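You operate a simulated robot arm through the tools that you are given. There is no shell and no other tool. Be economical: measure what you need, move in short steps, check, and stop when the job is done.

You run a simulated robot arm. Do the job below in one go: nothing can be reset, and whatever is moved stays where it is left.

Task
Lock the roll, clamp the wrap and lay the white mouse on it.
Fine: brake on, then the hold-down bar fully down; the mouse is in the drawer, which ends shut.
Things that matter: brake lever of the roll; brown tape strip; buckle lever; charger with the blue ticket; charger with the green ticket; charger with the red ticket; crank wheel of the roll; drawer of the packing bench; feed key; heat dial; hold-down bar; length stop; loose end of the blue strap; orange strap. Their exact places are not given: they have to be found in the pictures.

The check looks at the end state, three seconds after you hand in, the way a careful person would. Anything else that was tipped, shoved, dropped, spilled or broken makes it a failure.

Robot
A 6-joint arm with a two-finger gripper, on a carriage that runs on a rail from [2.7, 215.7] to [-0.2, -18.3] (x, y) and turns from 118 to 450 degrees about z. Base frame: it is fixed where the carriage stands at the start and does not move with it; the origin is on the floor, on the carriage's upright axis, x ahead of it, y to its left, z up. Units: cm, degrees, N and s.
With the tool pointing down near the work surface it reaches from about 56 to 96 cm from the robot's upright axis, wherever it stands. Its first joint turns from -166.0 to 166.0 degrees. Places, roughly: brake lever of the roll [70, -60, 110]; buckle lever [200, -70, 120]; crank wheel of the roll [90, -60, 120]; drawer of the packing bench [0, -60, 80]; feed key [-10, -80, 100]; heat dial [-10, -70, 110]; hold-down bar [50, -100, 110]; length stop [40, -130, 90]; loose end of the blue strap [200, -60, 120]; print key [10, -60, 100]; scan key [-30, -70, 90]; switch of the label printer [-10, -60, 100]; tilt tray [140, -60, 90]; top of the wrap on the bench [40, -90, 90]; wrap on the bench [30, -90, 90]. Payload 2.54 kg.
Tool frame: the origin (TCP) lies between the finger pads and is the grasp point; the fingertips stand 2.3 cm ahead of it; z points along the fingers, y is the line along which they close. The gripper opens to 12.6 cm. The gripper's body begins 8.2 cm behind the TCP.
Orientation is that of the tool frame in the base frame, as a unit quaternion [x, y, z, w]. With the fingers straight down and closing along the base's y, the tool's x points along the base's -x, its y along +y and its z along -z.

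Tools
- The arm moves only by the tool nudge_tool. Its argument "steps" is a list that holds one entry, the list of rows, each a list of 7 numbers: the shift along the base's x, y, z in units of 40 mm (1.0 is 40 mm), then the turn, a rotation vector about the base's x, y, z in units of 5 degrees (1.0 is 5 degrees), then the gripper command, from -1 (shut) to 1 (fully open), values between in proportion. In form: [[[tx, ty, tz, ax, ay, az, jaw], ...]]. A call has 1 to 10 rows; each row shifts and turns the commanded pose from where the row before left it. A call with a number of a shift or a turn outside -1 to 1 is refused whole. Each row takes 0.2 s and may step no farther than 5 cm and 8.6 degrees from the row before; otherwise, or with a gripper value out of range, the whole call is refused. A pose out of reach is approached as far as the arm can. The call stops where the force on the tool passes 80 N (or 10 N more than at its start, if that is more) or the arm is blocked; 0.2 s more then pass. Each finger halts on what it meets, pressing with about 42 N; the grip force reading is that of the motor and also rises with nothing between the fingers. The clock runs only during rows and for 0.2 s after the last one: add rows that do not move to give the fingers time. It gives the time, the measured TCP pose, the force on the tool (base axes), the opening and the grip force at its end, in the units of the frame above (readings bear some noise), with the torque about the TCP (base axes, N m) and any sound that the robot's microphone picked up.
- Cameras (640 x 400 px; columns grow to the right, rows downward): "scene" is now at [-1.44, 11.89, 159.88]; the picture's right is [-0.99, -0.13, 0.00], its down [-0.08, 0.63, -0.77] and it looks along [0.10, -0.76, -0.64] (base axes); focal length 272 px, centre (320, 200). "wrist" rides on the gripper at [8.2, 1.4, -12.2] in the tool frame; the picture's right is [-0.17, 0.99, 0.00], its down [-0.79, -0.13, -0.60] and it looks along [-0.59, -0.10, 0.80] (tool axes); focal length 243 px, centre (320, 200).
- grab_frame(camera): a new picture of that camera. It takes no simulated time.
- raise_lower(by): slides the trunk up (or, below 0, down) by that many cm; the arm and the scene camera ride with it, the base frame stays. It gives what a move gives, with no picture.
- base_move(legs): drives the robot by 1 to 6 legs, each [ahead, left, turn to the left] in cm, cm and degrees, along the robot's own axes; the way and the turn of a leg run together, so that a leg with both is an arc; at most 150 cm and 180 degrees a leg. The arm and the cameras ride along, it lands a little off, and it stops where it bumps. It keeps to its track: a leg is cut to what the track allows. It gives what a move gives.
- aim_head(pan, tilt): turns the head with the scene camera to pan (to the left, within 120 degrees either way) and tilt (down, from -29 to 69), counted from straight ahead of the robot. It gives what a move gives.
- point_at(camera, pixels): for up to 12 pixels [column, row] of the newest picture of that camera ("zoom" is the newest enlarged one), the place [x, y, z] in the base frame of the surface seen there, good to about 0.2 cm, but the place of the scene camera against the robot may be out by one fixed shift of up to 1.2 cm in any direction. It takes no simulated time.
- zoom(camera, box): a new picture of the part [left, top, right, bottom] of that camera's present view, enlarged. It takes no simulated time.
- sign_off(): hands the job in; it is judged then, once.

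Work in short steps. Measure before you move; look again where a grasp or a placing could have gone wrong, and mend it. You have 80 turns and 48 pictures in all, those below and enlarged ones among them. Open the gripper and draw the arm clear of the work before you hand the job in, unless the task says otherwise; then end with one line.

The tools are called after ">>>" as a command line: name --argument value ..., lists and objects as JSON in quotes. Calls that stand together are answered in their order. nudge_tool: Moves the arm, as the interface text tells. Its arguments: {"type":"object","properties":{"steps":{"type":"array","items":{"type":"array","items":{"type":"array","items":{"type":"number"}}}}},"required":["steps"]} The other tools are called the same way: raise_lower (by) slides the trunk up or down; base_move (legs) drives the base; aim_head (pan, tilt) turns the head that bears the scene camera; grab_frame (camera) takes a picture; point_at (camera, pixels) gives the place of the surface under pixels of a picture; zoom (camera, box) takes an enlarged picture of a part of a camera's view; sign_off () hands the job in.

At the start:

```text
t: 0.0
ee_pos: [41.65, -37.3, 140.39]
ee_rot: [0.001, 1.0, 0.0, 0.0]
wrist_force: [-0.1, -0.4, 0.5]
moment: [0.0, 0.02, -0.01]
finger_gap: 12.58
finger_force: 0.0
trunk travel left (down, up): [-40.0, 9.0]
robot x, y, heading: [-0.01, -0.08, -0.0]
head pan, tilt: [-82.4, 39.6]
```

scene: 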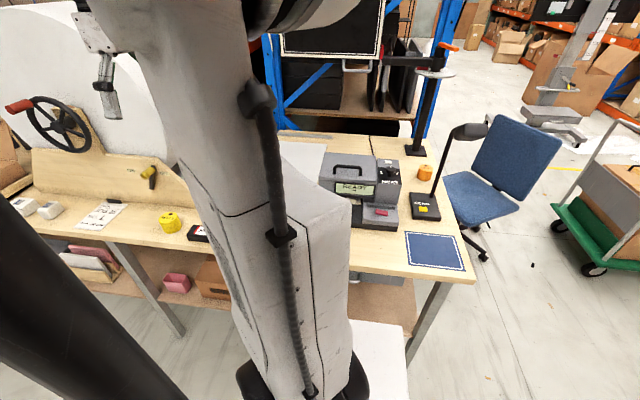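
wrist: 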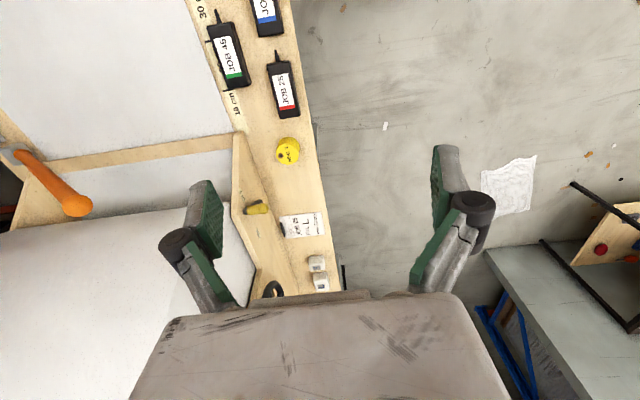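

The arm hides the middle of the bench in the scene picture. I turn the head a bit further to the roll, to see the brake lever, hold-down bar and crank.

>>> aim_head --pan -50 --tilt 35

>>> grab_frame --camera "scene"

```text
t: 1.0
ee_pos: [41.69, -37.45, 140.32]
ee_rot: [0.001, 1.0, 0.0, 0.0]
wrist_force: [-0.4, -0.1, 0.5]
moment: [-0.01, 0.0, 0.0]
finger_gap: 12.6
finger_force: 0.1
trunk travel left (down, up): [-40.0, 9.0]
robot x, y, heading: [-0.39, 0.08, 0.1]
head pan, tilt: [-50.0, 35.0]
```

```text
45 pictures are left
```

scene: 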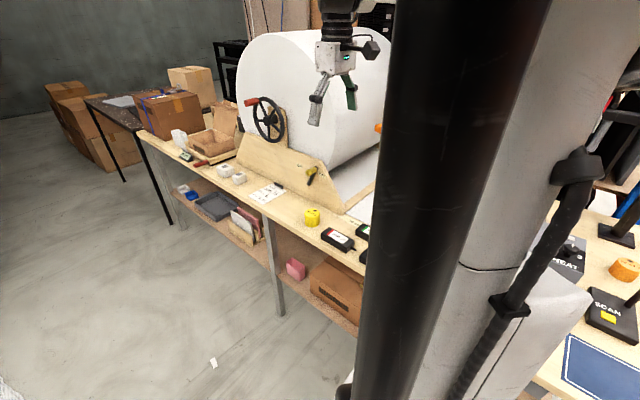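

The arm stands between the camera and the bench. I turn the whole robot to face the bench (heading -90), which swings the arm at z 140 to the low side by the printer, and look along the bench.

>>> raise_lower --by 8

>>> base_move --legs '[[0, 0, -90]]'

>>> aim_head --pan 20 --tilt 38

>>> grab_frame --camera "scene"

```text
t: 2.1
ee_pos: [41.74, -37.28, 148.41]
ee_rot: [0.0, 1.0, 0.0, 0.0]
wrist_force: [-1.0, 0.1, 0.9]
moment: [0.04, 0.01, 0.0]
finger_gap: 12.58
finger_force: 0.0
trunk travel left (down, up): [-48.0, 1.0]
robot x, y, heading: [0.29, 0.18, -0.2]
head pan, tilt: [-50.0, 35.0]
```

```text
t: 6.3
ee_pos: [-36.21, -42.62, 148.36]
ee_rot: [0.698, 0.716, 0.001, 0.0]
wrist_force: [0.7, 0.2, 0.2]
moment: [0.02, -0.01, -0.02]
finger_gap: 12.61
finger_force: 0.2
trunk travel left (down, up): [-48.0, 1.0]
robot x, y, heading: [-0.19, -0.07, -88.5]
head pan, tilt: [-50.0, 35.0]
```

```text
t: 7.7
ee_pos: [-36.28, -42.55, 148.55]
ee_rot: [0.698, 0.716, 0.0, 0.0]
wrist_force: [1.0, -0.7, 0.2]
moment: [0.02, -0.02, 0.03]
finger_gap: 12.6
finger_force: 0.0
trunk travel left (down, up): [-48.0, 1.0]
robot x, y, heading: [-0.24, 0.04, -88.4]
head pan, tilt: [20.0, 38.0]
```

```text
44 pictures are left
```

scene: 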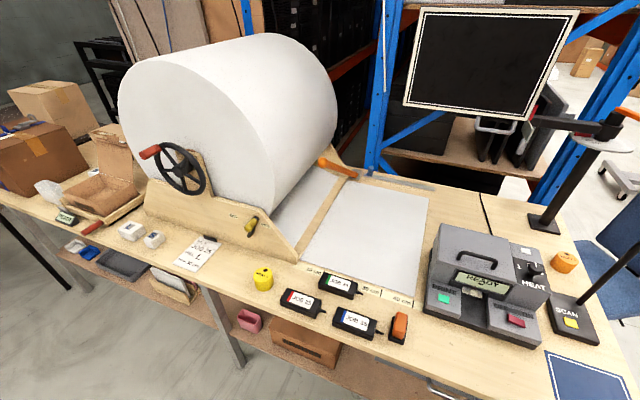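

Good view: yellow brake lever at (250,225), the wooden hold-down bar with orange handle at (335,167), wrap sheet at (370,240), a drawer handle at (440,385). I enlarge the roll area and the wrap.

>>> zoom --camera "scene" --box '[140, 130, 300, 280]'

>>> zoom --camera "scene" --box '[270, 140, 450, 350]'

>>> point_at --camera "scene" --pixels '[[250, 228], [257, 218], [233, 215], [322, 162], [350, 173], [335, 190], [305, 240], [370, 240], [425, 200], [410, 290], [399, 325], [150, 152]]'

```text
2.67 times, centred on (220, 205) of scene
```

zoom: 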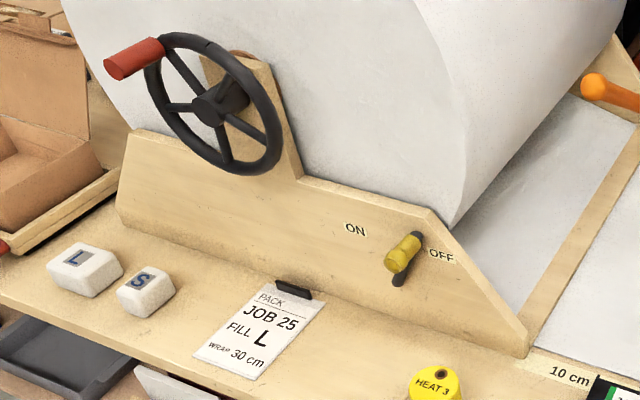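

```text
1.90 times, centred on (360, 245) of scene
```

zoom: 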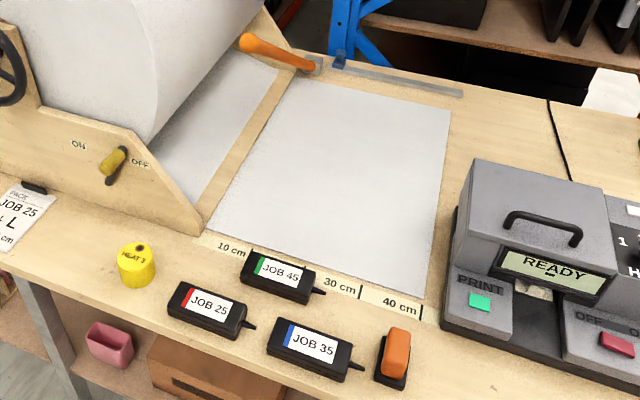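

```text
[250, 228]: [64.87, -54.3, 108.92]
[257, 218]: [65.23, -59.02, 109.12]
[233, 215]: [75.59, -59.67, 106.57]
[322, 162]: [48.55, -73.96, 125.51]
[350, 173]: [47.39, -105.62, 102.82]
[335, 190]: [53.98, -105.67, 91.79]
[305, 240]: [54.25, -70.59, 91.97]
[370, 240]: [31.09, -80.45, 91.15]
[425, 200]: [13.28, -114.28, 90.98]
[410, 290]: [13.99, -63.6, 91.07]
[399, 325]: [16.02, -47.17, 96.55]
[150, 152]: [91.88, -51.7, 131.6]
```

The orange grip reads z 125 at its near end and z ~103 at its root, so the bar is raised and hinged at the far side. I enlarge both levers more.

>>> zoom --camera "scene" --box '[220, 200, 270, 240]'

>>> point_at --camera "zoom" --pixels '[[320, 200], [400, 120], [400, 200], [340, 280], [330, 320], [440, 160], [360, 240], [480, 220]]'

>>> zoom --camera "scene" --box '[300, 140, 380, 190]'

```text
10.00 times, centred on (245, 220) of scene
```

zoom: 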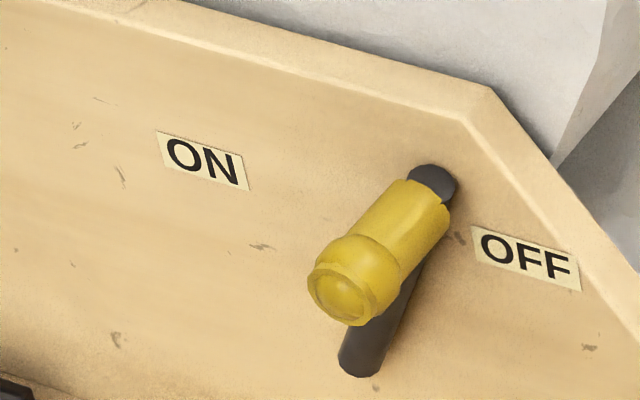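

```text
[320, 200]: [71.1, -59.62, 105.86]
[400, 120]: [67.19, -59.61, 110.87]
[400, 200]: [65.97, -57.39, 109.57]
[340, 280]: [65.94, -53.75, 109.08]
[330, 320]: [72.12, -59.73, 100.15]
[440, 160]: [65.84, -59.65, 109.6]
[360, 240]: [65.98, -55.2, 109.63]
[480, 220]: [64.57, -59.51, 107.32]
```

```text
8.00 times, centred on (340, 165) of scene
```

zoom: 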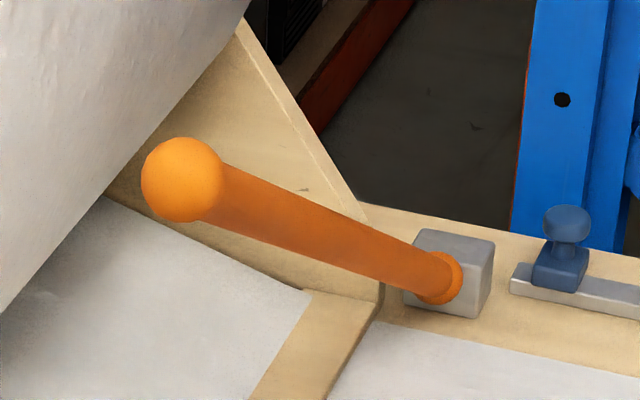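

The knob runs along y near (66,-54..-58,109.5); its lever goes down to a pivot. I measure the pivot, the labels and the bar's root and ball.

>>> point_at --camera "zoom" --pixels '[[182, 180], [215, 160], [180, 215], [440, 275], [330, 225], [250, 190], [475, 250], [455, 250], [565, 260], [570, 225], [340, 320], [600, 350]]'

>>> zoom --camera "scene" --box '[220, 200, 270, 240]'

>>> point_at --camera "zoom" --pixels '[[200, 160], [525, 260], [370, 340], [362, 362], [405, 300], [340, 295], [315, 265], [370, 290], [425, 185], [430, 170]]'

```text
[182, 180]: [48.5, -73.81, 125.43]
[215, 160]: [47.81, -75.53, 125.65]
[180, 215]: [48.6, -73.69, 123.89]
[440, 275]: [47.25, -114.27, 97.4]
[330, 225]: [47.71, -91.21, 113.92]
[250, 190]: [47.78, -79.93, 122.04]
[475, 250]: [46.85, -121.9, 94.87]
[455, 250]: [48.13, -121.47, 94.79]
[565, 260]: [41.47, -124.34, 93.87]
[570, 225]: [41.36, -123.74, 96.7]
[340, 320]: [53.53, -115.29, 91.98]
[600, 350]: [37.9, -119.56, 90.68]
```

```text
10.00 times, centred on (245, 220) of scene
```

zoom: 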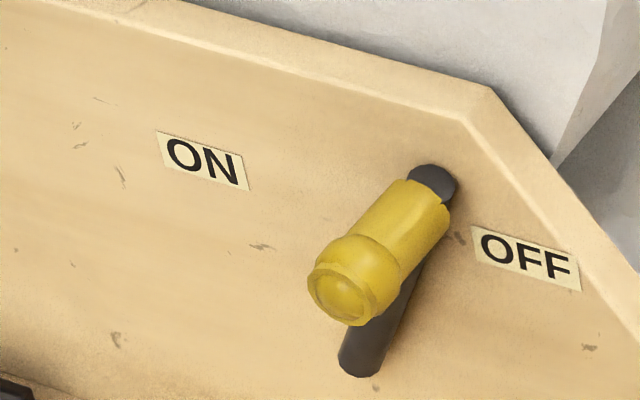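

```text
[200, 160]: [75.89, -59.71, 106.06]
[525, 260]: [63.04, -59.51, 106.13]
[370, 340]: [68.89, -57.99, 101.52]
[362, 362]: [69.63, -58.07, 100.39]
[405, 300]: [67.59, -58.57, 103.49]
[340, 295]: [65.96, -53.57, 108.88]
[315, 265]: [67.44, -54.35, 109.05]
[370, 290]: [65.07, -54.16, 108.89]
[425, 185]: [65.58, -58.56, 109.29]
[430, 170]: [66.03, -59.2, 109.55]
```

Pivot is about (69.5,-58.5,101), knob at (66,-54…-58,109), ON lies toward +x. I carry the tool over at z 148 (radius kept above 55), then tilt it 45° toward -y with fingers closing along x.

>>> nudge_tool --steps '[[[0.9, -0.35, 0, 0, 0, 0, 0.3], [0.9, -0.35, 0, 0, 0, 0, 0.3], [0.9, -0.35, 0, 0, 0, 0, 0.3], [0.9, -0.35, 0, 0, 0, 0, 0.3], [0.9, -0.35, 0, 0, 0, 0, 0.3], [0.9, -0.35, 0, 0, 0, 0, 0.3], [0.9, -0.35, 0, 0, 0, 0, 0.3], [0.9, -0.35, 0, 0, 0, 0, 0.3], [0.9, -0.35, 0, 0, 0, 0, 0.3], [0.9, -0.35, 0, 0, 0, 0, 0.3]]]'

>>> nudge_tool --steps '[[[1, 0.25, 0, -0.9, 0, 0, 0.0], [1, 0.25, 0, -0.9, 0, 0, 0.0], [1, 0.25, 0, -0.9, 0, 0, 0.0], [1, 0.25, 0, -0.9, 0, 0, 0.0], [1, 0.25, 0, -0.9, 0, 0, 0.0], [1, 0.25, 0, -0.9, 0, 0, 0.0], [1, 0.25, 0, -0.9, 0, 0, 0.0], [1, 0.25, 0, -0.9, 0, 0, 0.0], [1, 0.25, 0, -0.9, 0, 0, 0.0], [1, 0.25, 0, -0.9, 0, 0, 0.0]]]'

```text
t: 9.9
ee_pos: [-0.31, -56.77, 148.65]
ee_rot: [0.698, 0.716, -0.001, 0.001]
wrist_force: [-0.2, 0.6, 0.3]
moment: [0.03, -0.02, 0.01]
finger_gap: 8.19
finger_force: 0.2
trunk travel left (down, up): [-48.0, 1.0]
robot x, y, heading: [-0.08, -0.09, -88.7]
head pan, tilt: [20.0, 38.0]
```

```text
t: 12.1
ee_pos: [39.63, -47.25, 148.53]
ee_rot: [0.649, 0.658, -0.276, 0.265]
wrist_force: [0.7, -0.2, 0.5]
moment: [0.0, 0.01, -0.01]
finger_gap: 6.3
finger_force: 0.0
trunk travel left (down, up): [-48.0, 1.0]
robot x, y, heading: [-0.17, -0.16, -88.4]
head pan, tilt: [20.0, 38.0]
```

Tool is tilted right. Next, the stand-off point (66,-44.5,120), jaws about 6 cm open, then a wrist picture.

>>> nudge_tool --steps '[[[0.66, 0.07, -0.71, 0, 0, 0, 0.0], [0.66, 0.07, -0.71, 0, 0, 0, 0.0], [0.66, 0.07, -0.71, 0, 0, 0, 0.0], [0.66, 0.07, -0.71, 0, 0, 0, 0.0], [0.66, 0.07, -0.71, 0, 0, 0, 0.0], [0.66, 0.07, -0.71, 0, 0, 0, 0.0], [0.66, 0.07, -0.71, 0, 0, 0, 0.0], [0.66, 0.07, -0.71, 0, 0, 0, 0.0], [0.66, 0.07, -0.71, 0, 0, 0, 0.0], [0.66, 0.07, -0.71, 0, 0, 0, 0.0]]]'

>>> grab_frame --camera "wrist"

>>> grab_frame --camera "scene"

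```text
t: 13.8
ee_pos: [48.05, -45.01, 130.88]
ee_rot: [0.669, 0.637, -0.284, 0.257]
wrist_force: [0.5, 0.2, 0.0]
moment: [0.02, -0.04, 0.04]
finger_gap: 6.31
finger_force: 0.0
trunk travel left (down, up): [-48.0, 1.0]
robot x, y, heading: [-0.14, 0.21, -88.4]
head pan, tilt: [20.0, 38.0]
stopped in row 8: the arm was blocked; the commanded pose is now the measured one
```

```text
38 pictures are left
```

wrist: 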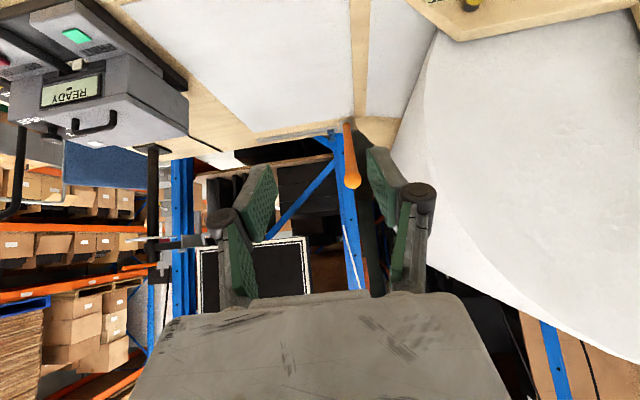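

```text
37 pictures are left
```

scene: 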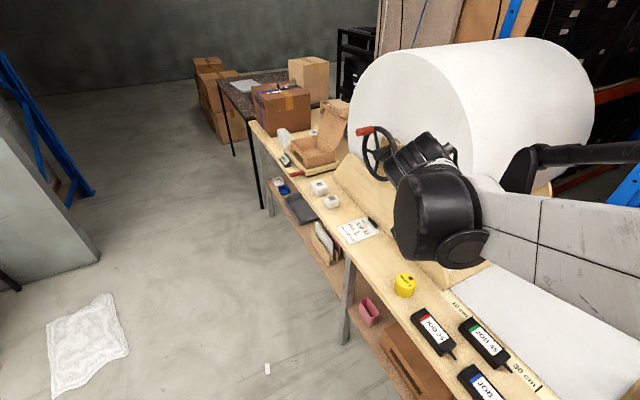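

The arm was blocked at (48,-45,131) with hardly any force, so that sideways tilt likely runs into a wrist limit. I turn the tool 50° about z so that the tilt points along the arm, with fingers shut, ready to push the knob toward +x.

>>> nudge_tool --steps '[[[0, 0.1, 0.2, 0, 0, 1, -1], [0, 0.1, 0.2, 0, 0, 1, -1], [0, 0, 0.2, 0, 0, 1, -1], [0, 0, 0.2, 0, 0, 1, -1], [0, 0, 0, 0, 0, 1, -1], [0, 0, 0, 0, 0, 1, -1], [0, 0, 0, 0, 0, 1, -1], [0, 0, 0, 0, 0, 1, -1], [0, 0, 0, 0, 0, 1, -1], [0, 0, 0, 0, 0, 1, -1]]]'

```text
t: 16.0
ee_pos: [48.65, -44.22, 134.08]
ee_rot: [0.335, 0.861, -0.148, 0.353]
wrist_force: [-0.7, -0.1, 0.4]
moment: [-0.01, -0.02, 0.02]
finger_gap: 0.0
finger_force: 27.8
trunk travel left (down, up): [-48.0, 1.0]
robot x, y, heading: [-0.27, 0.09, -88.5]
head pan, tilt: [20.0, 38.0]
```

Tool now points (0.51,-0.49,-0.71), jaws shut. I go to (58.5,-53.9,111), just on the -x side of the knob, and look.

>>> nudge_tool --steps '[[[0.352, -0.346, -0.825, 0, 0, 0, -1], [0.352, -0.346, -0.825, 0, 0, 0, -1], [0.352, -0.346, -0.825, 0, 0, 0, -1], [0.352, -0.346, -0.825, 0, 0, 0, -1], [0.352, -0.346, -0.825, 0, 0, 0, -1], [0.352, -0.346, -0.825, 0, 0, 0, -1], [0.352, -0.346, -0.825, 0, 0, 0, -1]]]'

>>> grab_frame --camera "wrist"

```text
t: 17.6
ee_pos: [58.62, -53.71, 110.98]
ee_rot: [0.334, 0.861, -0.147, 0.353]
wrist_force: [0.2, 0.9, -0.1]
moment: [0.0, -0.01, 0.03]
finger_gap: 0.0
finger_force: 28.0
trunk travel left (down, up): [-48.0, 1.0]
robot x, y, heading: [0.27, -0.38, -88.8]
head pan, tilt: [20.0, 38.0]
```

```text
36 pictures are left
```

wrist: 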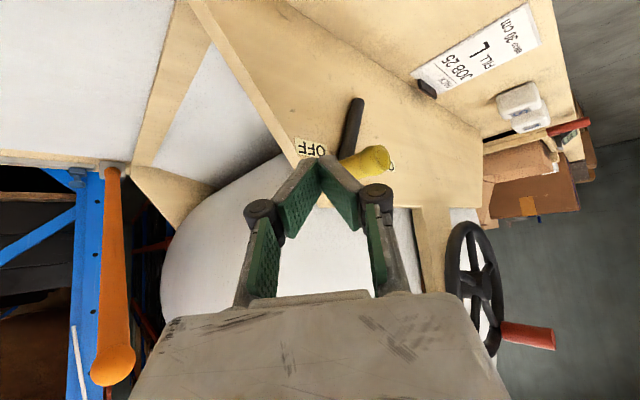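

The knob is at (370,160), just beyond the shut fingertips at (318,160). I measure both in the wrist frame.

>>> point_at --camera "wrist" --pixels '[[318, 162], [385, 155], [370, 165], [350, 160], [355, 110], [310, 148], [110, 365], [112, 280], [112, 200], [108, 168], [80, 178], [150, 120]]'

```text
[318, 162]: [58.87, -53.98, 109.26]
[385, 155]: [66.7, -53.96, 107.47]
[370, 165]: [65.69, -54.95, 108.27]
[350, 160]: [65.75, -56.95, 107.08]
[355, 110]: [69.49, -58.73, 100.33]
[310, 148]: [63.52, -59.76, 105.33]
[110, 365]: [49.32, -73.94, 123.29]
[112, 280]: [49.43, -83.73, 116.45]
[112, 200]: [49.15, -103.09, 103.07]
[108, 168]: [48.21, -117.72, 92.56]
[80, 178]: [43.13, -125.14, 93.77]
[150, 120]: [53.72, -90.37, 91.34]
```

Wrist frame: knob centre about (66,-54…-58,107.7), lever foot (69.7,-58.7,100). I lower 1.8 cm and push toward +x.

>>> nudge_tool --steps '[[[0, 0, -0.45, 0, 0, 0, -1], [0.4, 0, 0, 0, 0, 0, -1], [0.4, 0, 0, 0, 0, 0, -1], [0.35, 0, 0, 0, 0, 0, -1], [0.35, 0, 0, 0, 0, 0, -1], [0.35, 0, 0, 0, 0, 0, -1], [0.35, 0, 0, 0, 0, 0, -1], [0.35, 0, 0, 0, 0, 0, -1]]]'

>>> grab_frame --camera "wrist"

```text
t: 19.4
ee_pos: [68.86, -53.75, 109.13]
ee_rot: [0.335, 0.861, -0.148, 0.353]
wrist_force: [-0.1, 0.1, -0.4]
moment: [0.01, 0.03, -0.02]
finger_gap: 0.01
finger_force: 28.8
trunk travel left (down, up): [-48.0, 1.0]
robot x, y, heading: [0.35, -0.04, -88.5]
head pan, tilt: [20.0, 38.0]
```

```text
35 pictures are left
```

wrist: 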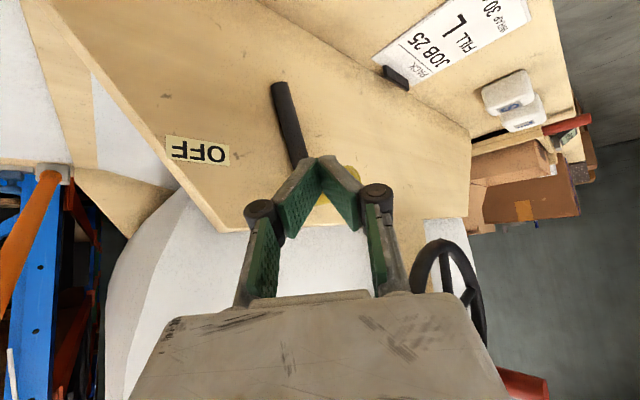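

The lever now leans past vertical and no force is left. I push a little further to feel the ON stop.

>>> nudge_tool --steps '[[[0.2, 0, 0, 0, 0, 0, -1], [0.2, 0, 0, 0, 0, 0, -1], [0.2, 0, 0, 0, 0, 0, -1], [0.2, 0, 0, 0, 0, 0, -1]]]'

>>> point_at --camera "wrist" --pixels '[[325, 198], [352, 172], [282, 100], [300, 150], [322, 203]]'

```text
t: 20.4
ee_pos: [71.1, -53.86, 109.52]
ee_rot: [0.337, 0.86, -0.149, 0.353]
wrist_force: [-50.8, 9.0, 8.5]
moment: [0.06, 0.42, -0.11]
finger_gap: 0.0
finger_force: 28.0
trunk travel left (down, up): [-48.0, 1.0]
robot x, y, heading: [0.06, -0.18, -88.8]
head pan, tilt: [20.0, 38.0]
```

```text
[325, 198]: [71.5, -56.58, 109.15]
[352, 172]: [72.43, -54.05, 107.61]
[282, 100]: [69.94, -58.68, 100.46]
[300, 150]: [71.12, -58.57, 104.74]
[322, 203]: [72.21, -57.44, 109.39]
```

A 51 N reaction: the lever is on its ON stop. I back off in -x and look.

>>> nudge_tool --steps '[[[-0.6, 0, 0, 0, 0, 0, -1], [-0.8, 0, 0, 0, 0, 0, -1], [-0.9, 0.2, 0.2, 0, 0, 0, -1], [-0.9, 0.2, 0.3, 0, 0, 0, -1]]]'

>>> grab_frame --camera "wrist"

```text
t: 21.4
ee_pos: [59.19, -52.08, 111.2]
ee_rot: [0.335, 0.861, -0.148, 0.353]
wrist_force: [-0.4, 0.4, -0.3]
moment: [-0.03, -0.02, 0.02]
finger_gap: 0.0
finger_force: 28.3
trunk travel left (down, up): [-48.0, 1.0]
robot x, y, heading: [-0.13, 0.38, -88.2]
head pan, tilt: [20.0, 38.0]
```

```text
34 pictures are left
```

wrist: 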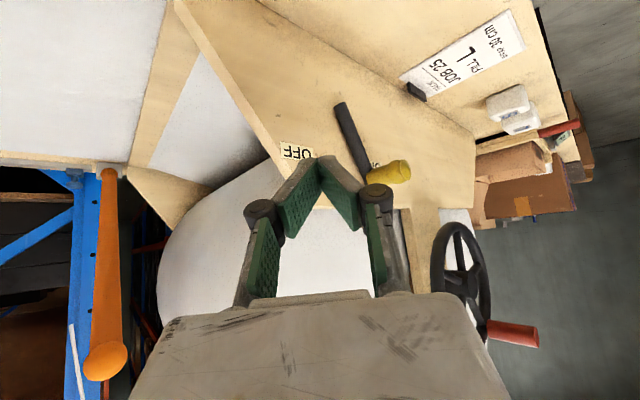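

Brake lever now leans to ON (knob at (390,172)). Next the bar: I lift, set the tool upright with fingers closing along x, then drive 15 cm nearer.

>>> nudge_tool --steps '[[[-0.2, 0.1, 0.9, 0.891, 0.927, 0, -1], [-0.3, 0, 0.9, 0.891, 0.927, 0, -1], [-0.43, 0, 0.85, 0.891, 0.927, 0, -1], [-0.43, 0, 0.85, 0.891, 0.927, 0, -1], [-0.43, 0, 0.85, 0.891, 0.927, 0, -1], [-0.43, 0, 0.85, 0.891, 0.927, 0, -1], [-0.43, 0, 0.85, 0.891, 0.927, 0, -1]]]'

>>> nudge_tool --steps '[[[0, 0, 0.2, 0, 0, -0.94, -0.75], [0, 0, 0.2, 0, 0, -0.94, -0.75], [0, 0, 0, 0, 0, -0.94, -0.75], [0, 0, 0, 0, 0, -0.94, -0.75], [0, 0, 0, 0, 0, -0.94, -0.75], [0, 0, 0, 0, 0, -0.94, -0.75], [0, 0, 0, 0, 0, -0.94, -0.75], [0, 0, 0, 0, 0, -0.94, -0.75], [0, 0, 0, 0, 0, -0.94, -0.75], [0, 0, 0, 0, 0, -0.94, -0.75]]]'

>>> base_move --legs '[[15, 0, 0]]'

>>> grab_frame --camera "wrist"

```text
t: 23.0
ee_pos: [48.64, -51.84, 135.5]
ee_rot: [0.363, 0.932, 0.0, -0.001]
wrist_force: [-0.5, -0.2, -0.6]
moment: [0.01, -0.05, 0.02]
finger_gap: 0.0
finger_force: 28.2
trunk travel left (down, up): [-48.0, 1.0]
robot x, y, heading: [-0.24, 0.06, -88.3]
head pan, tilt: [20.0, 38.0]
```

```text
t: 25.2
ee_pos: [48.57, -51.89, 136.87]
ee_rot: [0.705, 0.709, -0.001, 0.0]
wrist_force: [0.0, 0.0, 0.0]
moment: [-0.02, 0.0, -0.01]
finger_gap: 1.56
finger_force: 0.1
trunk travel left (down, up): [-48.0, 1.0]
robot x, y, heading: [0.07, -0.38, -88.5]
head pan, tilt: [20.0, 38.0]
```

```text
t: 26.6
ee_pos: [48.4, -66.82, 136.9]
ee_rot: [0.704, 0.71, 0.0, -0.001]
wrist_force: [-0.5, -1.0, 0.6]
moment: [0.04, 0.01, -0.02]
finger_gap: 1.58
finger_force: 0.1
trunk travel left (down, up): [-48.0, 1.0]
robot x, y, heading: [-0.43, -14.82, -88.3]
head pan, tilt: [20.0, 38.0]
```

```text
33 pictures are left
```

wrist: 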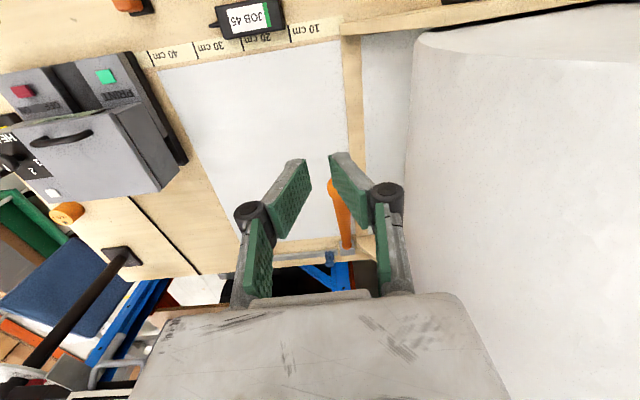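

Ball seen at (333,187), shaft to (348,245); the roll's bulge is close on the +x side. I measure both before lowering.

>>> point_at --camera "wrist" --pixels '[[334, 190], [331, 182], [340, 205], [346, 230], [348, 245], [420, 60], [418, 120], [410, 200], [410, 270], [440, 120], [385, 60], [355, 130]]'

```text
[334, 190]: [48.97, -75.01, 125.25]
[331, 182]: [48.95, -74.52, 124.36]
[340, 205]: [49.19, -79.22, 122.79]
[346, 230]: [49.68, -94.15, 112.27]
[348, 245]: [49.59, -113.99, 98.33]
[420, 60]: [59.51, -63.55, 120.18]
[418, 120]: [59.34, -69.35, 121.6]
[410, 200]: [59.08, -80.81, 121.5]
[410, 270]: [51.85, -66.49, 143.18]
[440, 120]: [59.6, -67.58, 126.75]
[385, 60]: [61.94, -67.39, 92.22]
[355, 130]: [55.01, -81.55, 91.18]
```

Roll's flank is at x≈59, leaving 3.5 cm beside the gripper body. I go over the shaft at (49.3,-81) and down to just above it.

>>> nudge_tool --steps '[[[0.05, -0.9, 0, 0, 0, 0, -0.75], [0.05, -0.9, 0, 0, 0, 0, -0.75], [0.05, -0.9, 0, 0, 0, 0, -0.75], [0.07, -0.85, 0, 0, 0, 0, -0.75], [0, 0, -0.9, 0, 0, 0, -0.75], [0, 0, -0.9, 0, 0, 0, -0.75], [0, 0, -0.9, 0, 0, 0, -0.75]]]'

>>> grab_frame --camera "wrist"

```text
t: 28.2
ee_pos: [49.61, -80.73, 126.4]
ee_rot: [0.704, 0.711, -0.001, 0.0]
wrist_force: [-0.1, 0.0, -0.6]
moment: [-0.01, 0.03, -0.01]
finger_gap: 1.54
finger_force: 0.1
trunk travel left (down, up): [-48.0, 1.0]
robot x, y, heading: [0.18, -15.0, -88.5]
head pan, tilt: [20.0, 38.0]
```

```text
32 pictures are left
```

wrist: 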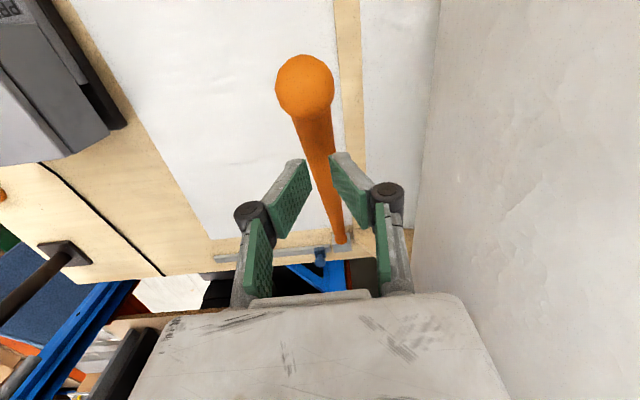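

The shaft lies centred between the slightly open tips. I press down along the bar's arc, first half.

>>> nudge_tool --steps '[[[0, 0, -0.65, 0, 0, 0, -0.75], [0, 0.325, -0.675, 0, 0, 0, -0.75], [0, 0.325, -0.675, 0, 0, 0, -0.75], [0, 0.325, -0.675, 0, 0, 0, -0.75], [0, 0.325, -0.675, 0, 0, 0, -0.75], [0, 0.325, -0.675, 0, 0, 0, -0.75]]]'

>>> grab_frame --camera "wrist"

```text
t: 29.6
ee_pos: [49.59, -74.19, 109.9]
ee_rot: [0.704, 0.71, -0.001, -0.001]
wrist_force: [-0.1, -1.1, 0.3]
moment: [-0.04, -0.01, 0.02]
finger_gap: 1.59
finger_force: 0.4
trunk travel left (down, up): [-48.0, 1.0]
robot x, y, heading: [-0.13, -14.99, -88.6]
head pan, tilt: [20.0, 38.0]
```

```text
31 pictures are left
```

wrist: 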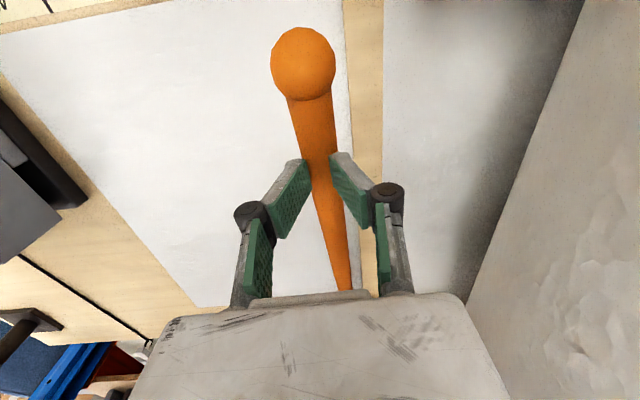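

The bar follows. Second half, down to about TCP z 97, in smaller steps.

>>> nudge_tool --steps '[[[0, 0.15, -0.6, 0, 0, 0, -0.75], [0, 0.12, -0.6, 0, 0, 0, -0.75], [0, 0.1, -0.6, 0, 0, 0, -0.75], [0, 0.07, -0.6, 0, 0, 0, -0.75], [0, 0.03, -0.4, 0, 0, 0, -0.75], [0, 0, -0.3, 0, 0, 0, -0.75], [0, 0, -0.3, 0, 0, 0, -0.75]]]'

>>> grab_frame --camera "wrist"

```text
t: 31.2
ee_pos: [49.58, -72.52, 96.37]
ee_rot: [0.705, 0.709, -0.001, -0.001]
wrist_force: [-1.3, 0.4, -0.7]
moment: [0.02, 0.01, 0.01]
finger_gap: 1.59
finger_force: 0.0
trunk travel left (down, up): [-48.0, 1.0]
robot x, y, heading: [-0.16, -15.17, -88.4]
head pan, tilt: [20.0, 38.0]
```

```text
30 pictures are left
```

wrist: 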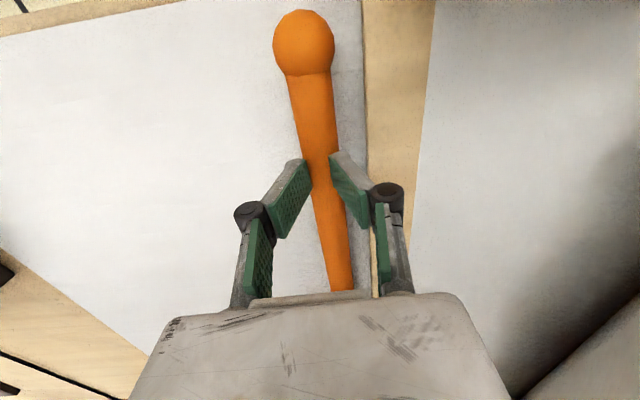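

Still almost no force at TCP z 96.4. I measure the bar's heights to see whether it lies flat.

>>> point_at --camera "wrist" --pixels '[[304, 40], [310, 90], [318, 150], [330, 220], [340, 280], [200, 150]]'

>>> nudge_tool --steps '[[[0, 0, -0.15, 0, 0, 0, -0.75], [0, 0, -0.15, 0, 0, 0, -0.75], [0, 0, -0.15, 0, 0, 0, -0.75]]]'

```text
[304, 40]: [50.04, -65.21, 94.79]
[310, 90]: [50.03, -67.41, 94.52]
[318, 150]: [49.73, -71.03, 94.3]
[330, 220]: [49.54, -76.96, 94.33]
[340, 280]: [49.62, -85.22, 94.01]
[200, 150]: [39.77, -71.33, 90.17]
```

```text
t: 32.0
ee_pos: [49.51, -72.46, 94.91]
ee_rot: [0.704, 0.71, 0.0, 0.002]
wrist_force: [20.7, -14.3, 43.6]
moment: [0.29, -0.56, -0.68]
finger_gap: 2.53
finger_force: 28.5
trunk travel left (down, up): [-48.0, 1.0]
robot x, y, heading: [-0.07, -14.68, -88.5]
head pan, tilt: [20.0, 38.0]
```

44 N resistance: the bar is on its stop. I open the jaws to free the shaft and rise straight up, then look.

>>> nudge_tool --steps '[[[0, 0, 0.15, 0, 0, 0, -0.2], [0, 0, 0, 0, 0, 0, -0.2], [0, 0, 0, 0, 0, 0, -0.2], [0, 0, 0.5, 0, 0, 0, -0.2], [0, 0, 0.9, 0, 0, 0, -0.2], [0, 0, 0.9, 0, 0, 0, -0.2], [0, 0.3, 0.9, 0, 0, 0, -0.2], [0, 0.3, 0.9, 0, 0, 0, -0.2], [0, 0.3, 0.9, 0, 0, 0, -0.2], [0, 0.3, 0.9, 0, 0, 0, -0.2]]]'

>>> grab_frame --camera "wrist"

```text
t: 34.2
ee_pos: [49.41, -67.65, 119.11]
ee_rot: [0.704, 0.71, -0.001, -0.001]
wrist_force: [0.1, -0.3, 1.1]
moment: [-0.05, -0.03, -0.05]
finger_gap: 5.04
finger_force: 0.3
trunk travel left (down, up): [-48.0, 1.0]
robot x, y, heading: [-0.5, -14.72, -88.6]
head pan, tilt: [20.0, 38.0]
```

```text
29 pictures are left
```

wrist: 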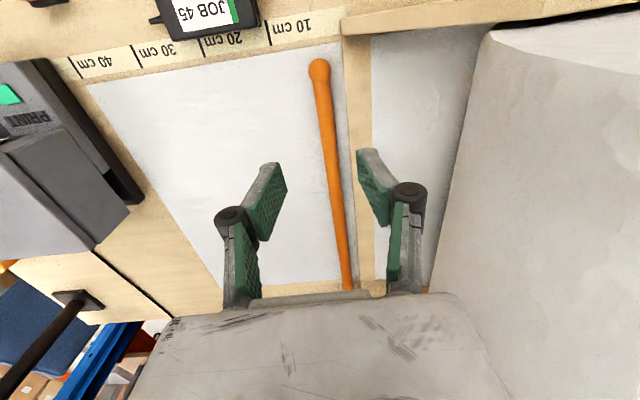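

The bar lies along the wrap. I check its height, then back the robot off to y≈+25 to look at the drawer front.

>>> point_at --camera "wrist" --pixels '[[319, 68], [330, 150], [340, 230], [348, 280], [200, 160]]'

>>> nudge_tool --steps '[[[-0.3, 0.3, 0.9, 0, 0, 0, 0], [-0.3, 0.3, 0.9, 0, 0, 0, 0], [-0.3, 0.3, 0.9, 0, 0, 0, 0], [-0.3, 0.3, 0.9, 0, 0, 0, 0], [-0.3, 0.3, 0.9, 0, 0, 0, 0]]]'

>>> base_move --legs '[[-42, 0, 0]]'

>>> grab_frame --camera "scene"

```text
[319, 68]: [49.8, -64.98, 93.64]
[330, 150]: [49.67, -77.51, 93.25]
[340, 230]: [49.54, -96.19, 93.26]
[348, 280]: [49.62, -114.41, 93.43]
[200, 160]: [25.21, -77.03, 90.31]
```

```text
t: 35.4
ee_pos: [43.75, -61.72, 136.76]
ee_rot: [0.704, 0.71, -0.001, -0.001]
wrist_force: [-0.6, -0.5, 0.8]
moment: [0.01, -0.01, 0.03]
finger_gap: 6.29
finger_force: 0.0
trunk travel left (down, up): [-48.0, 1.0]
robot x, y, heading: [-0.17, -14.58, -88.5]
head pan, tilt: [20.0, 38.0]
```

```text
t: 37.9
ee_pos: [44.39, -21.11, 136.68]
ee_rot: [0.704, 0.711, 0.0, -0.001]
wrist_force: [0.5, -0.2, 0.3]
moment: [-0.02, 0.01, -0.01]
finger_gap: 6.3
finger_force: 0.0
trunk travel left (down, up): [-48.0, 1.0]
robot x, y, heading: [0.69, 25.6, -88.5]
head pan, tilt: [20.0, 38.0]
```

```text
28 pictures are left
```

scene: 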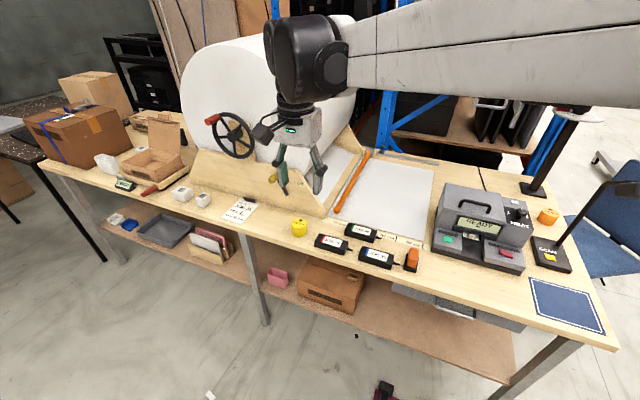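

Bar flat at z≈93.4 along its length. The drawer front sits under the bench edge near (455,305); I tilt the head a bit right/down and enlarge.

>>> zoom --camera "scene" --box '[380, 260, 540, 360]'

>>> point_at --camera "zoom" --pixels '[[60, 120], [120, 145], [220, 165], [290, 195], [380, 215], [400, 228], [500, 240], [560, 260], [300, 165], [290, 120], [320, 205], [260, 175]]'

```text
4.00 times, centred on (460, 310) of scene
```

zoom: 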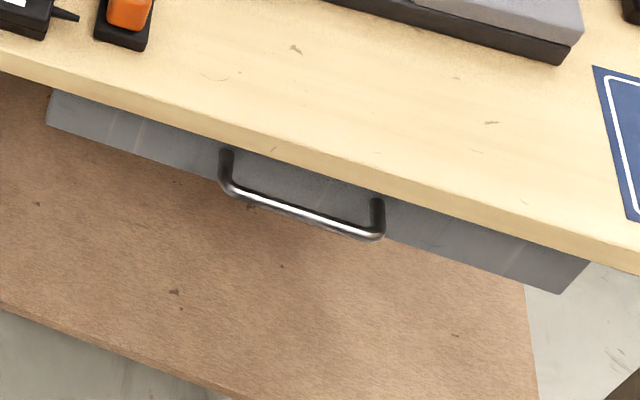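

```text
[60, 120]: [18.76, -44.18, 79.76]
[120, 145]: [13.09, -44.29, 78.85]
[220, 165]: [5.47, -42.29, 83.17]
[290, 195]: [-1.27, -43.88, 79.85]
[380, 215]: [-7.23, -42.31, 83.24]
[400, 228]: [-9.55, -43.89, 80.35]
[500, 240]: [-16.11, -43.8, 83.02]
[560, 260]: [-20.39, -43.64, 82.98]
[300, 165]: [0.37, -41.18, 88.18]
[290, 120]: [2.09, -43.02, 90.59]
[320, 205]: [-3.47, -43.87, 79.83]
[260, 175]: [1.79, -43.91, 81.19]
```

Drawer front is at y≈-44, handle from x 5.5 to -7. I measure the bar itself and the bench edge.

>>> point_at --camera "zoom" --pixels '[[240, 194], [270, 203], [300, 211], [330, 220], [360, 231], [375, 236], [225, 155], [375, 200], [300, 178], [300, 150], [150, 105], [150, 118]]'

```text
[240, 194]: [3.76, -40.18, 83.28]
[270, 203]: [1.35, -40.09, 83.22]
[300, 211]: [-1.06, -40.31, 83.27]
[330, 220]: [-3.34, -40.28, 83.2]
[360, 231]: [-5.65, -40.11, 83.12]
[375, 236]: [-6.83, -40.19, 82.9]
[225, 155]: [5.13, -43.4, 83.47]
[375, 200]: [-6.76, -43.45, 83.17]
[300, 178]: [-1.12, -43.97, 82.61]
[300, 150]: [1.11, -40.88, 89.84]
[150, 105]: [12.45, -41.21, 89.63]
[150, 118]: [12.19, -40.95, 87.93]
```

Handle bar (wrist-true) about x -6…4, y -40.3, z 82.3; bench underside ~87. I back the robot to y≈45, lower the trunk, then swing the tool in front of the drawer while yawing it -90°.

>>> base_move --legs '[[-20, 0, 0]]'

>>> raise_lower --by -22

>>> nudge_tool --steps '[[[-1, -0.4, 0, 0, 0, -1, -0.3], [-1, -0.4, 0, 0, 0, -1, -0.3], [-1, -0.4, 0, 0, 0, -1, -0.3], [-1, -0.4, 0, 0, 0, -1, -0.3], [-1, -0.4, 0, 0, 0, -1, -0.3], [-1, -0.4, 0, 0, 0, -1, -0.3], [-1, -0.4, 0, 0, 0, -1, -0.3], [-1, -0.3, 0, 0, 0, -1, -0.3], [-1, -0.3, 0, 0, 0, -1, -0.3], [-1, -0.3, 0, 0, 0, -1, -0.3]]]'

```text
t: 39.5
ee_pos: [44.61, -0.96, 136.69]
ee_rot: [0.702, 0.712, -0.001, -0.001]
wrist_force: [0.1, 0.5, -0.2]
moment: [-0.08, 0.04, 0.0]
finger_gap: 6.3
finger_force: 0.0
trunk travel left (down, up): [-48.0, 1.0]
robot x, y, heading: [0.74, 45.87, -88.5]
head pan, tilt: [20.0, 38.0]
```

```text
t: 41.8
ee_pos: [44.68, -1.03, 114.81]
ee_rot: [0.702, 0.712, -0.001, 0.0]
wrist_force: [-0.1, 0.4, 0.3]
moment: [0.03, 0.03, 0.02]
finger_gap: 6.26
finger_force: 0.0
trunk travel left (down, up): [-26.0, 23.0]
robot x, y, heading: [0.74, 46.01, -88.2]
head pan, tilt: [20.0, 38.0]
```

```text
t: 44.0
ee_pos: [4.22, -15.85, 114.42]
ee_rot: [0.938, 0.348, 0.0, -0.001]
wrist_force: [0.1, 0.0, 0.2]
moment: [-0.02, 0.01, -0.03]
finger_gap: 4.41
finger_force: 0.0
trunk travel left (down, up): [-26.0, 23.0]
robot x, y, heading: [0.84, 45.8, -88.1]
head pan, tilt: [20.0, 38.0]
```

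Yaw is half done; I finish it (41° left) and begin tilting the tool to point at the drawer.

>>> nudge_tool --steps '[[[-0.13, 0, 0, 0, 0, -0.905, -0.3], [-0.13, 0, 0, 0, 0, -0.905, -0.3], [-0.13, 0, 0, 0, 0, -0.905, -0.3], [-0.13, 0, 0, 0, 0, -0.905, -0.3], [-0.13, 0, 0, 0, 0, -0.905, -0.3], [-0.13, 0, 0, 0, 0, -0.905, -0.3], [-0.13, 0, 0, 0, 0, -0.905, -0.3], [-0.13, 0, 0, 0, 0, -0.905, -0.3], [-0.13, 0, 0, 0, 0, -0.905, -0.3]]]'

>>> nudge_tool --steps '[[[0, -0.1, -0.3, -1, 0, 0, -0.3], [0, -0.1, -0.3, -1, 0, 0, -0.3], [0, -0.1, -0.3, -1, 0, 0, -0.3], [0, -0.1, -0.3, -1, 0, 0, -0.3], [0, -0.1, -0.3, -1, 0, 0, -0.3], [0, -0.1, -0.3, -1, 0, 0, -0.3], [0, -0.1, -0.3, -1, 0, 0, -0.3], [0, -0.1, -0.3, -1, 0, 0, -0.3], [0, -0.1, -0.3, -1, 0, 0, -0.3], [0, -0.1, -0.3, -1, 0, 0, -0.3]]]'

```text
t: 46.0
ee_pos: [-0.14, -15.86, 114.62]
ee_rot: [1.0, 0.0, -0.001, -0.001]
wrist_force: [-1.0, -0.3, -0.3]
moment: [0.01, -0.01, 0.02]
finger_gap: 4.44
finger_force: 0.0
trunk travel left (down, up): [-26.0, 23.0]
robot x, y, heading: [0.71, 45.95, -88.5]
head pan, tilt: [20.0, 38.0]
```

```text
t: 48.2
ee_pos: [-0.07, -19.73, 102.72]
ee_rot: [0.906, -0.001, 0.0, 0.423]
wrist_force: [-0.6, -0.9, 0.5]
moment: [-0.01, -0.01, 0.03]
finger_gap: 4.42
finger_force: 0.1
trunk travel left (down, up): [-26.0, 23.0]
robot x, y, heading: [0.16, 45.8, -88.1]
head pan, tilt: [20.0, 38.0]
```

Tilt works. I finish 25° more and come down to z≈84 in front of the handle, then look with the wrist camera.

>>> nudge_tool --steps '[[[0, -0.3, -0.9, -1, 0, 0, -0.3], [0, -0.3, -0.9, -1, 0, 0, -0.3], [0, -0.3, -0.9, -1, 0, 0, -0.3], [0, -0.3, -0.9, -1, 0, 0, -0.3], [0, -0.3, -0.9, -1, 0, 0, -0.3]]]'

>>> grab_frame --camera "wrist"

```text
t: 49.4
ee_pos: [-0.0, -30.16, 89.94]
ee_rot: [0.794, 0.0, 0.0, 0.608]
wrist_force: [0.5, 0.0, 0.3]
moment: [0.01, -0.02, -0.03]
finger_gap: 4.42
finger_force: 0.1
out of reach, approached as far as the arm can: row 4, 5
trunk travel left (down, up): [-26.0, 23.0]
robot x, y, heading: [0.22, 45.82, -88.5]
head pan, tilt: [20.0, 38.0]
```

```text
26 pictures are left
```

wrist: 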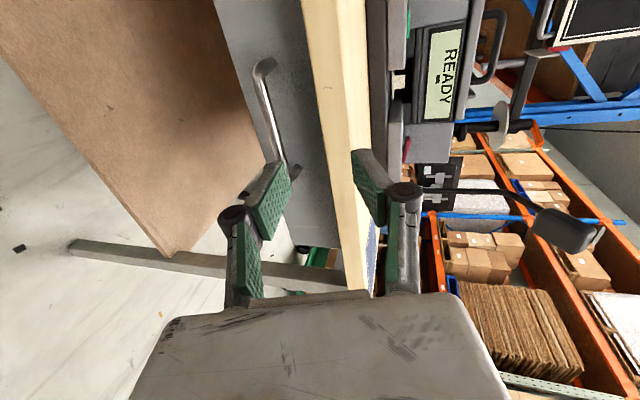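

Low reach ends at z≈90 here; I measure the handle in the wrist picture, bar from (262,70) to (285,165), then lower the trunk.

>>> point_at --camera "wrist" --pixels '[[265, 90], [272, 120], [280, 150], [262, 62], [297, 170], [310, 80], [325, 100], [250, 40]]'

>>> raise_lower --by -12

```text
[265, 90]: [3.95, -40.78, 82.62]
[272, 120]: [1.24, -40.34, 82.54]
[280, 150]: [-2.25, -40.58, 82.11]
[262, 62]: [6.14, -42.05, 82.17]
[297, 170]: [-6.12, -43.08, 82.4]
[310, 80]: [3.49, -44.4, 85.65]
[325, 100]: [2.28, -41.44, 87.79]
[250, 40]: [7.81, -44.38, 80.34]
```

```text
t: 50.9
ee_pos: [-0.05, -30.3, 78.09]
ee_rot: [0.794, -0.001, 0.0, 0.608]
wrist_force: [1.0, 0.5, 0.3]
moment: [0.01, 0.02, -0.01]
finger_gap: 4.42
finger_force: 0.0
trunk travel left (down, up): [-14.0, 35.0]
robot x, y, heading: [0.66, 45.33, -88.3]
head pan, tilt: [20.0, 38.0]
```

Now the tool is at z 78.1 with room to rise. I rise 4.2 cm and then go in to the handle at (0,-40.3,82.3), jaws 4.4 cm open.

>>> nudge_tool --steps '[[[0, 0, 0.5, 0, 0, 0, -0.3], [0, 0, 0.55, 0, 0, 0, -0.3], [0, -0.5, 0, 0, 0, 0, -0.3], [0, -0.5, 0, 0, 0, 0, -0.3], [0, -0.5, 0, 0, 0, 0, -0.3]]]'

>>> grab_frame --camera "wrist"

```text
t: 52.1
ee_pos: [-0.04, -36.12, 82.36]
ee_rot: [0.795, 0.0, 0.0, 0.607]
wrist_force: [-0.1, 0.6, -0.9]
moment: [0.04, 0.03, 0.0]
finger_gap: 4.41
finger_force: 0.1
trunk travel left (down, up): [-14.0, 35.0]
robot x, y, heading: [0.49, 46.19, -88.2]
head pan, tilt: [20.0, 38.0]
```

```text
25 pictures are left
```

wrist: 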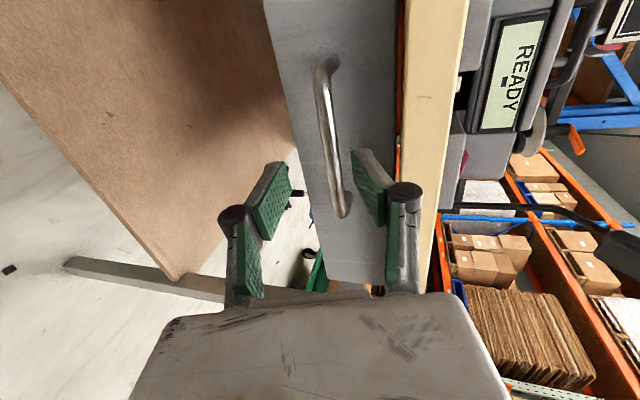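

The bar lies between the fingers in height. I go in 4.2 cm more and close.

>>> nudge_tool --steps '[[[0, -0.5, 0, 0, 0, 0, -0.3], [0, -0.5, 0, 0, 0, 0, -0.3], [0, 0, 0, 0, 0, 0, -1], [0, 0, 0, 0, 0, 0, -1], [0, 0, 0, 0, 0, 0, -1]]]'

```text
t: 53.3
ee_pos: [0.03, -39.93, 82.17]
ee_rot: [0.795, 0.0, 0.0, 0.607]
wrist_force: [0.3, -1.0, 1.7]
moment: [-0.06, 0.04, -0.03]
finger_gap: 0.78
finger_force: 35.8
trunk travel left (down, up): [-14.0, 35.0]
robot x, y, heading: [0.34, 45.76, -88.2]
head pan, tilt: [20.0, 38.0]
```

Gripped (0.78 cm, 36 N). I pull with the arm 6 cm first and watch the force.

>>> nudge_tool --steps '[[[0, 0.3, 0, 0, 0, 0, -1], [0, 0.4, 0, 0, 0, 0, -1], [0, 0.4, 0, 0, 0, 0, -1], [0, 0.4, 0, 0, 0, 0, -1]]]'

```text
t: 54.3
ee_pos: [-0.01, -33.89, 82.2]
ee_rot: [0.793, 0.0, 0.001, 0.609]
wrist_force: [5.7, 0.8, 22.1]
moment: [-0.28, -0.02, 0.08]
finger_gap: 0.75
finger_force: 35.7
trunk travel left (down, up): [-14.0, 35.0]
robot x, y, heading: [0.29, 45.9, -87.9]
head pan, tilt: [20.0, 38.0]
```

The drawer comes along. I pull it further by backing the robot 17 cm.

>>> base_move --legs '[[-17, 0, 0]]'

>>> aim_head --pan 0 --tilt 50

>>> grab_frame --camera "scene"

```text
t: 55.8
ee_pos: [0.06, -17.59, 82.09]
ee_rot: [0.795, -0.001, -0.001, 0.607]
wrist_force: [9.6, 0.5, 8.5]
moment: [-0.07, -0.01, 0.03]
finger_gap: 0.63
finger_force: 32.6
trunk travel left (down, up): [-14.0, 35.0]
robot x, y, heading: [0.69, 62.09, -88.3]
head pan, tilt: [20.0, 38.0]
```

```text
t: 56.6
ee_pos: [0.03, -17.53, 82.04]
ee_rot: [0.795, -0.001, 0.0, 0.607]
wrist_force: [2.6, -0.5, 5.7]
moment: [-0.02, -0.12, 0.08]
finger_gap: 0.59
finger_force: 32.8
trunk travel left (down, up): [-14.0, 35.0]
robot x, y, heading: [0.82, 62.66, -88.2]
head pan, tilt: [0.0, 50.0]
```

```text
24 pictures are left
```

scene: 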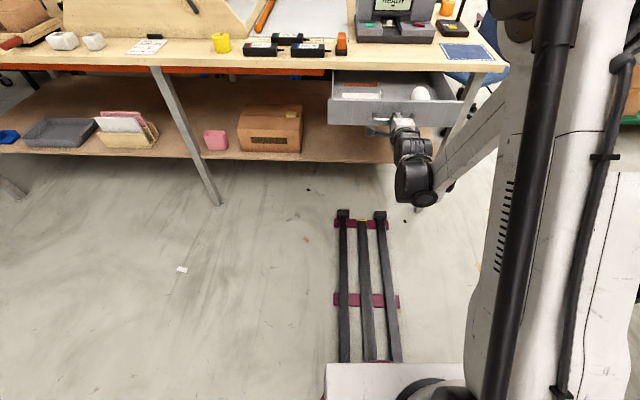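

Drawer is open about 22 cm, with something white at (421,93). I enlarge.

>>> zoom --camera "scene" --box '[320, 55, 480, 155]'

>>> point_at --camera "zoom" --pixels '[[405, 150], [405, 128], [385, 155], [425, 155], [405, 165], [170, 165], [230, 110], [480, 150], [300, 160], [300, 185], [60, 160], [340, 65]]'

```text
4.00 times, centred on (400, 105) of scene
```

zoom: 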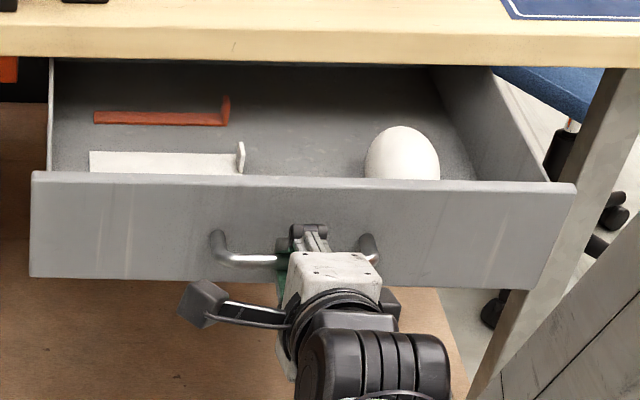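

```text
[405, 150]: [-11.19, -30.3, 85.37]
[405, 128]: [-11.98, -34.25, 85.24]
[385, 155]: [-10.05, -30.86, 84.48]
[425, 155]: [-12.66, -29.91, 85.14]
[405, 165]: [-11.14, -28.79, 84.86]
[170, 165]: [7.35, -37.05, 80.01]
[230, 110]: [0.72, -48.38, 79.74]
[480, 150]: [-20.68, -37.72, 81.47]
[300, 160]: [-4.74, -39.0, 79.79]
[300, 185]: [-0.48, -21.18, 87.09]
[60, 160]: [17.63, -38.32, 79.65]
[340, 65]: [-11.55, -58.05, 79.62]
```

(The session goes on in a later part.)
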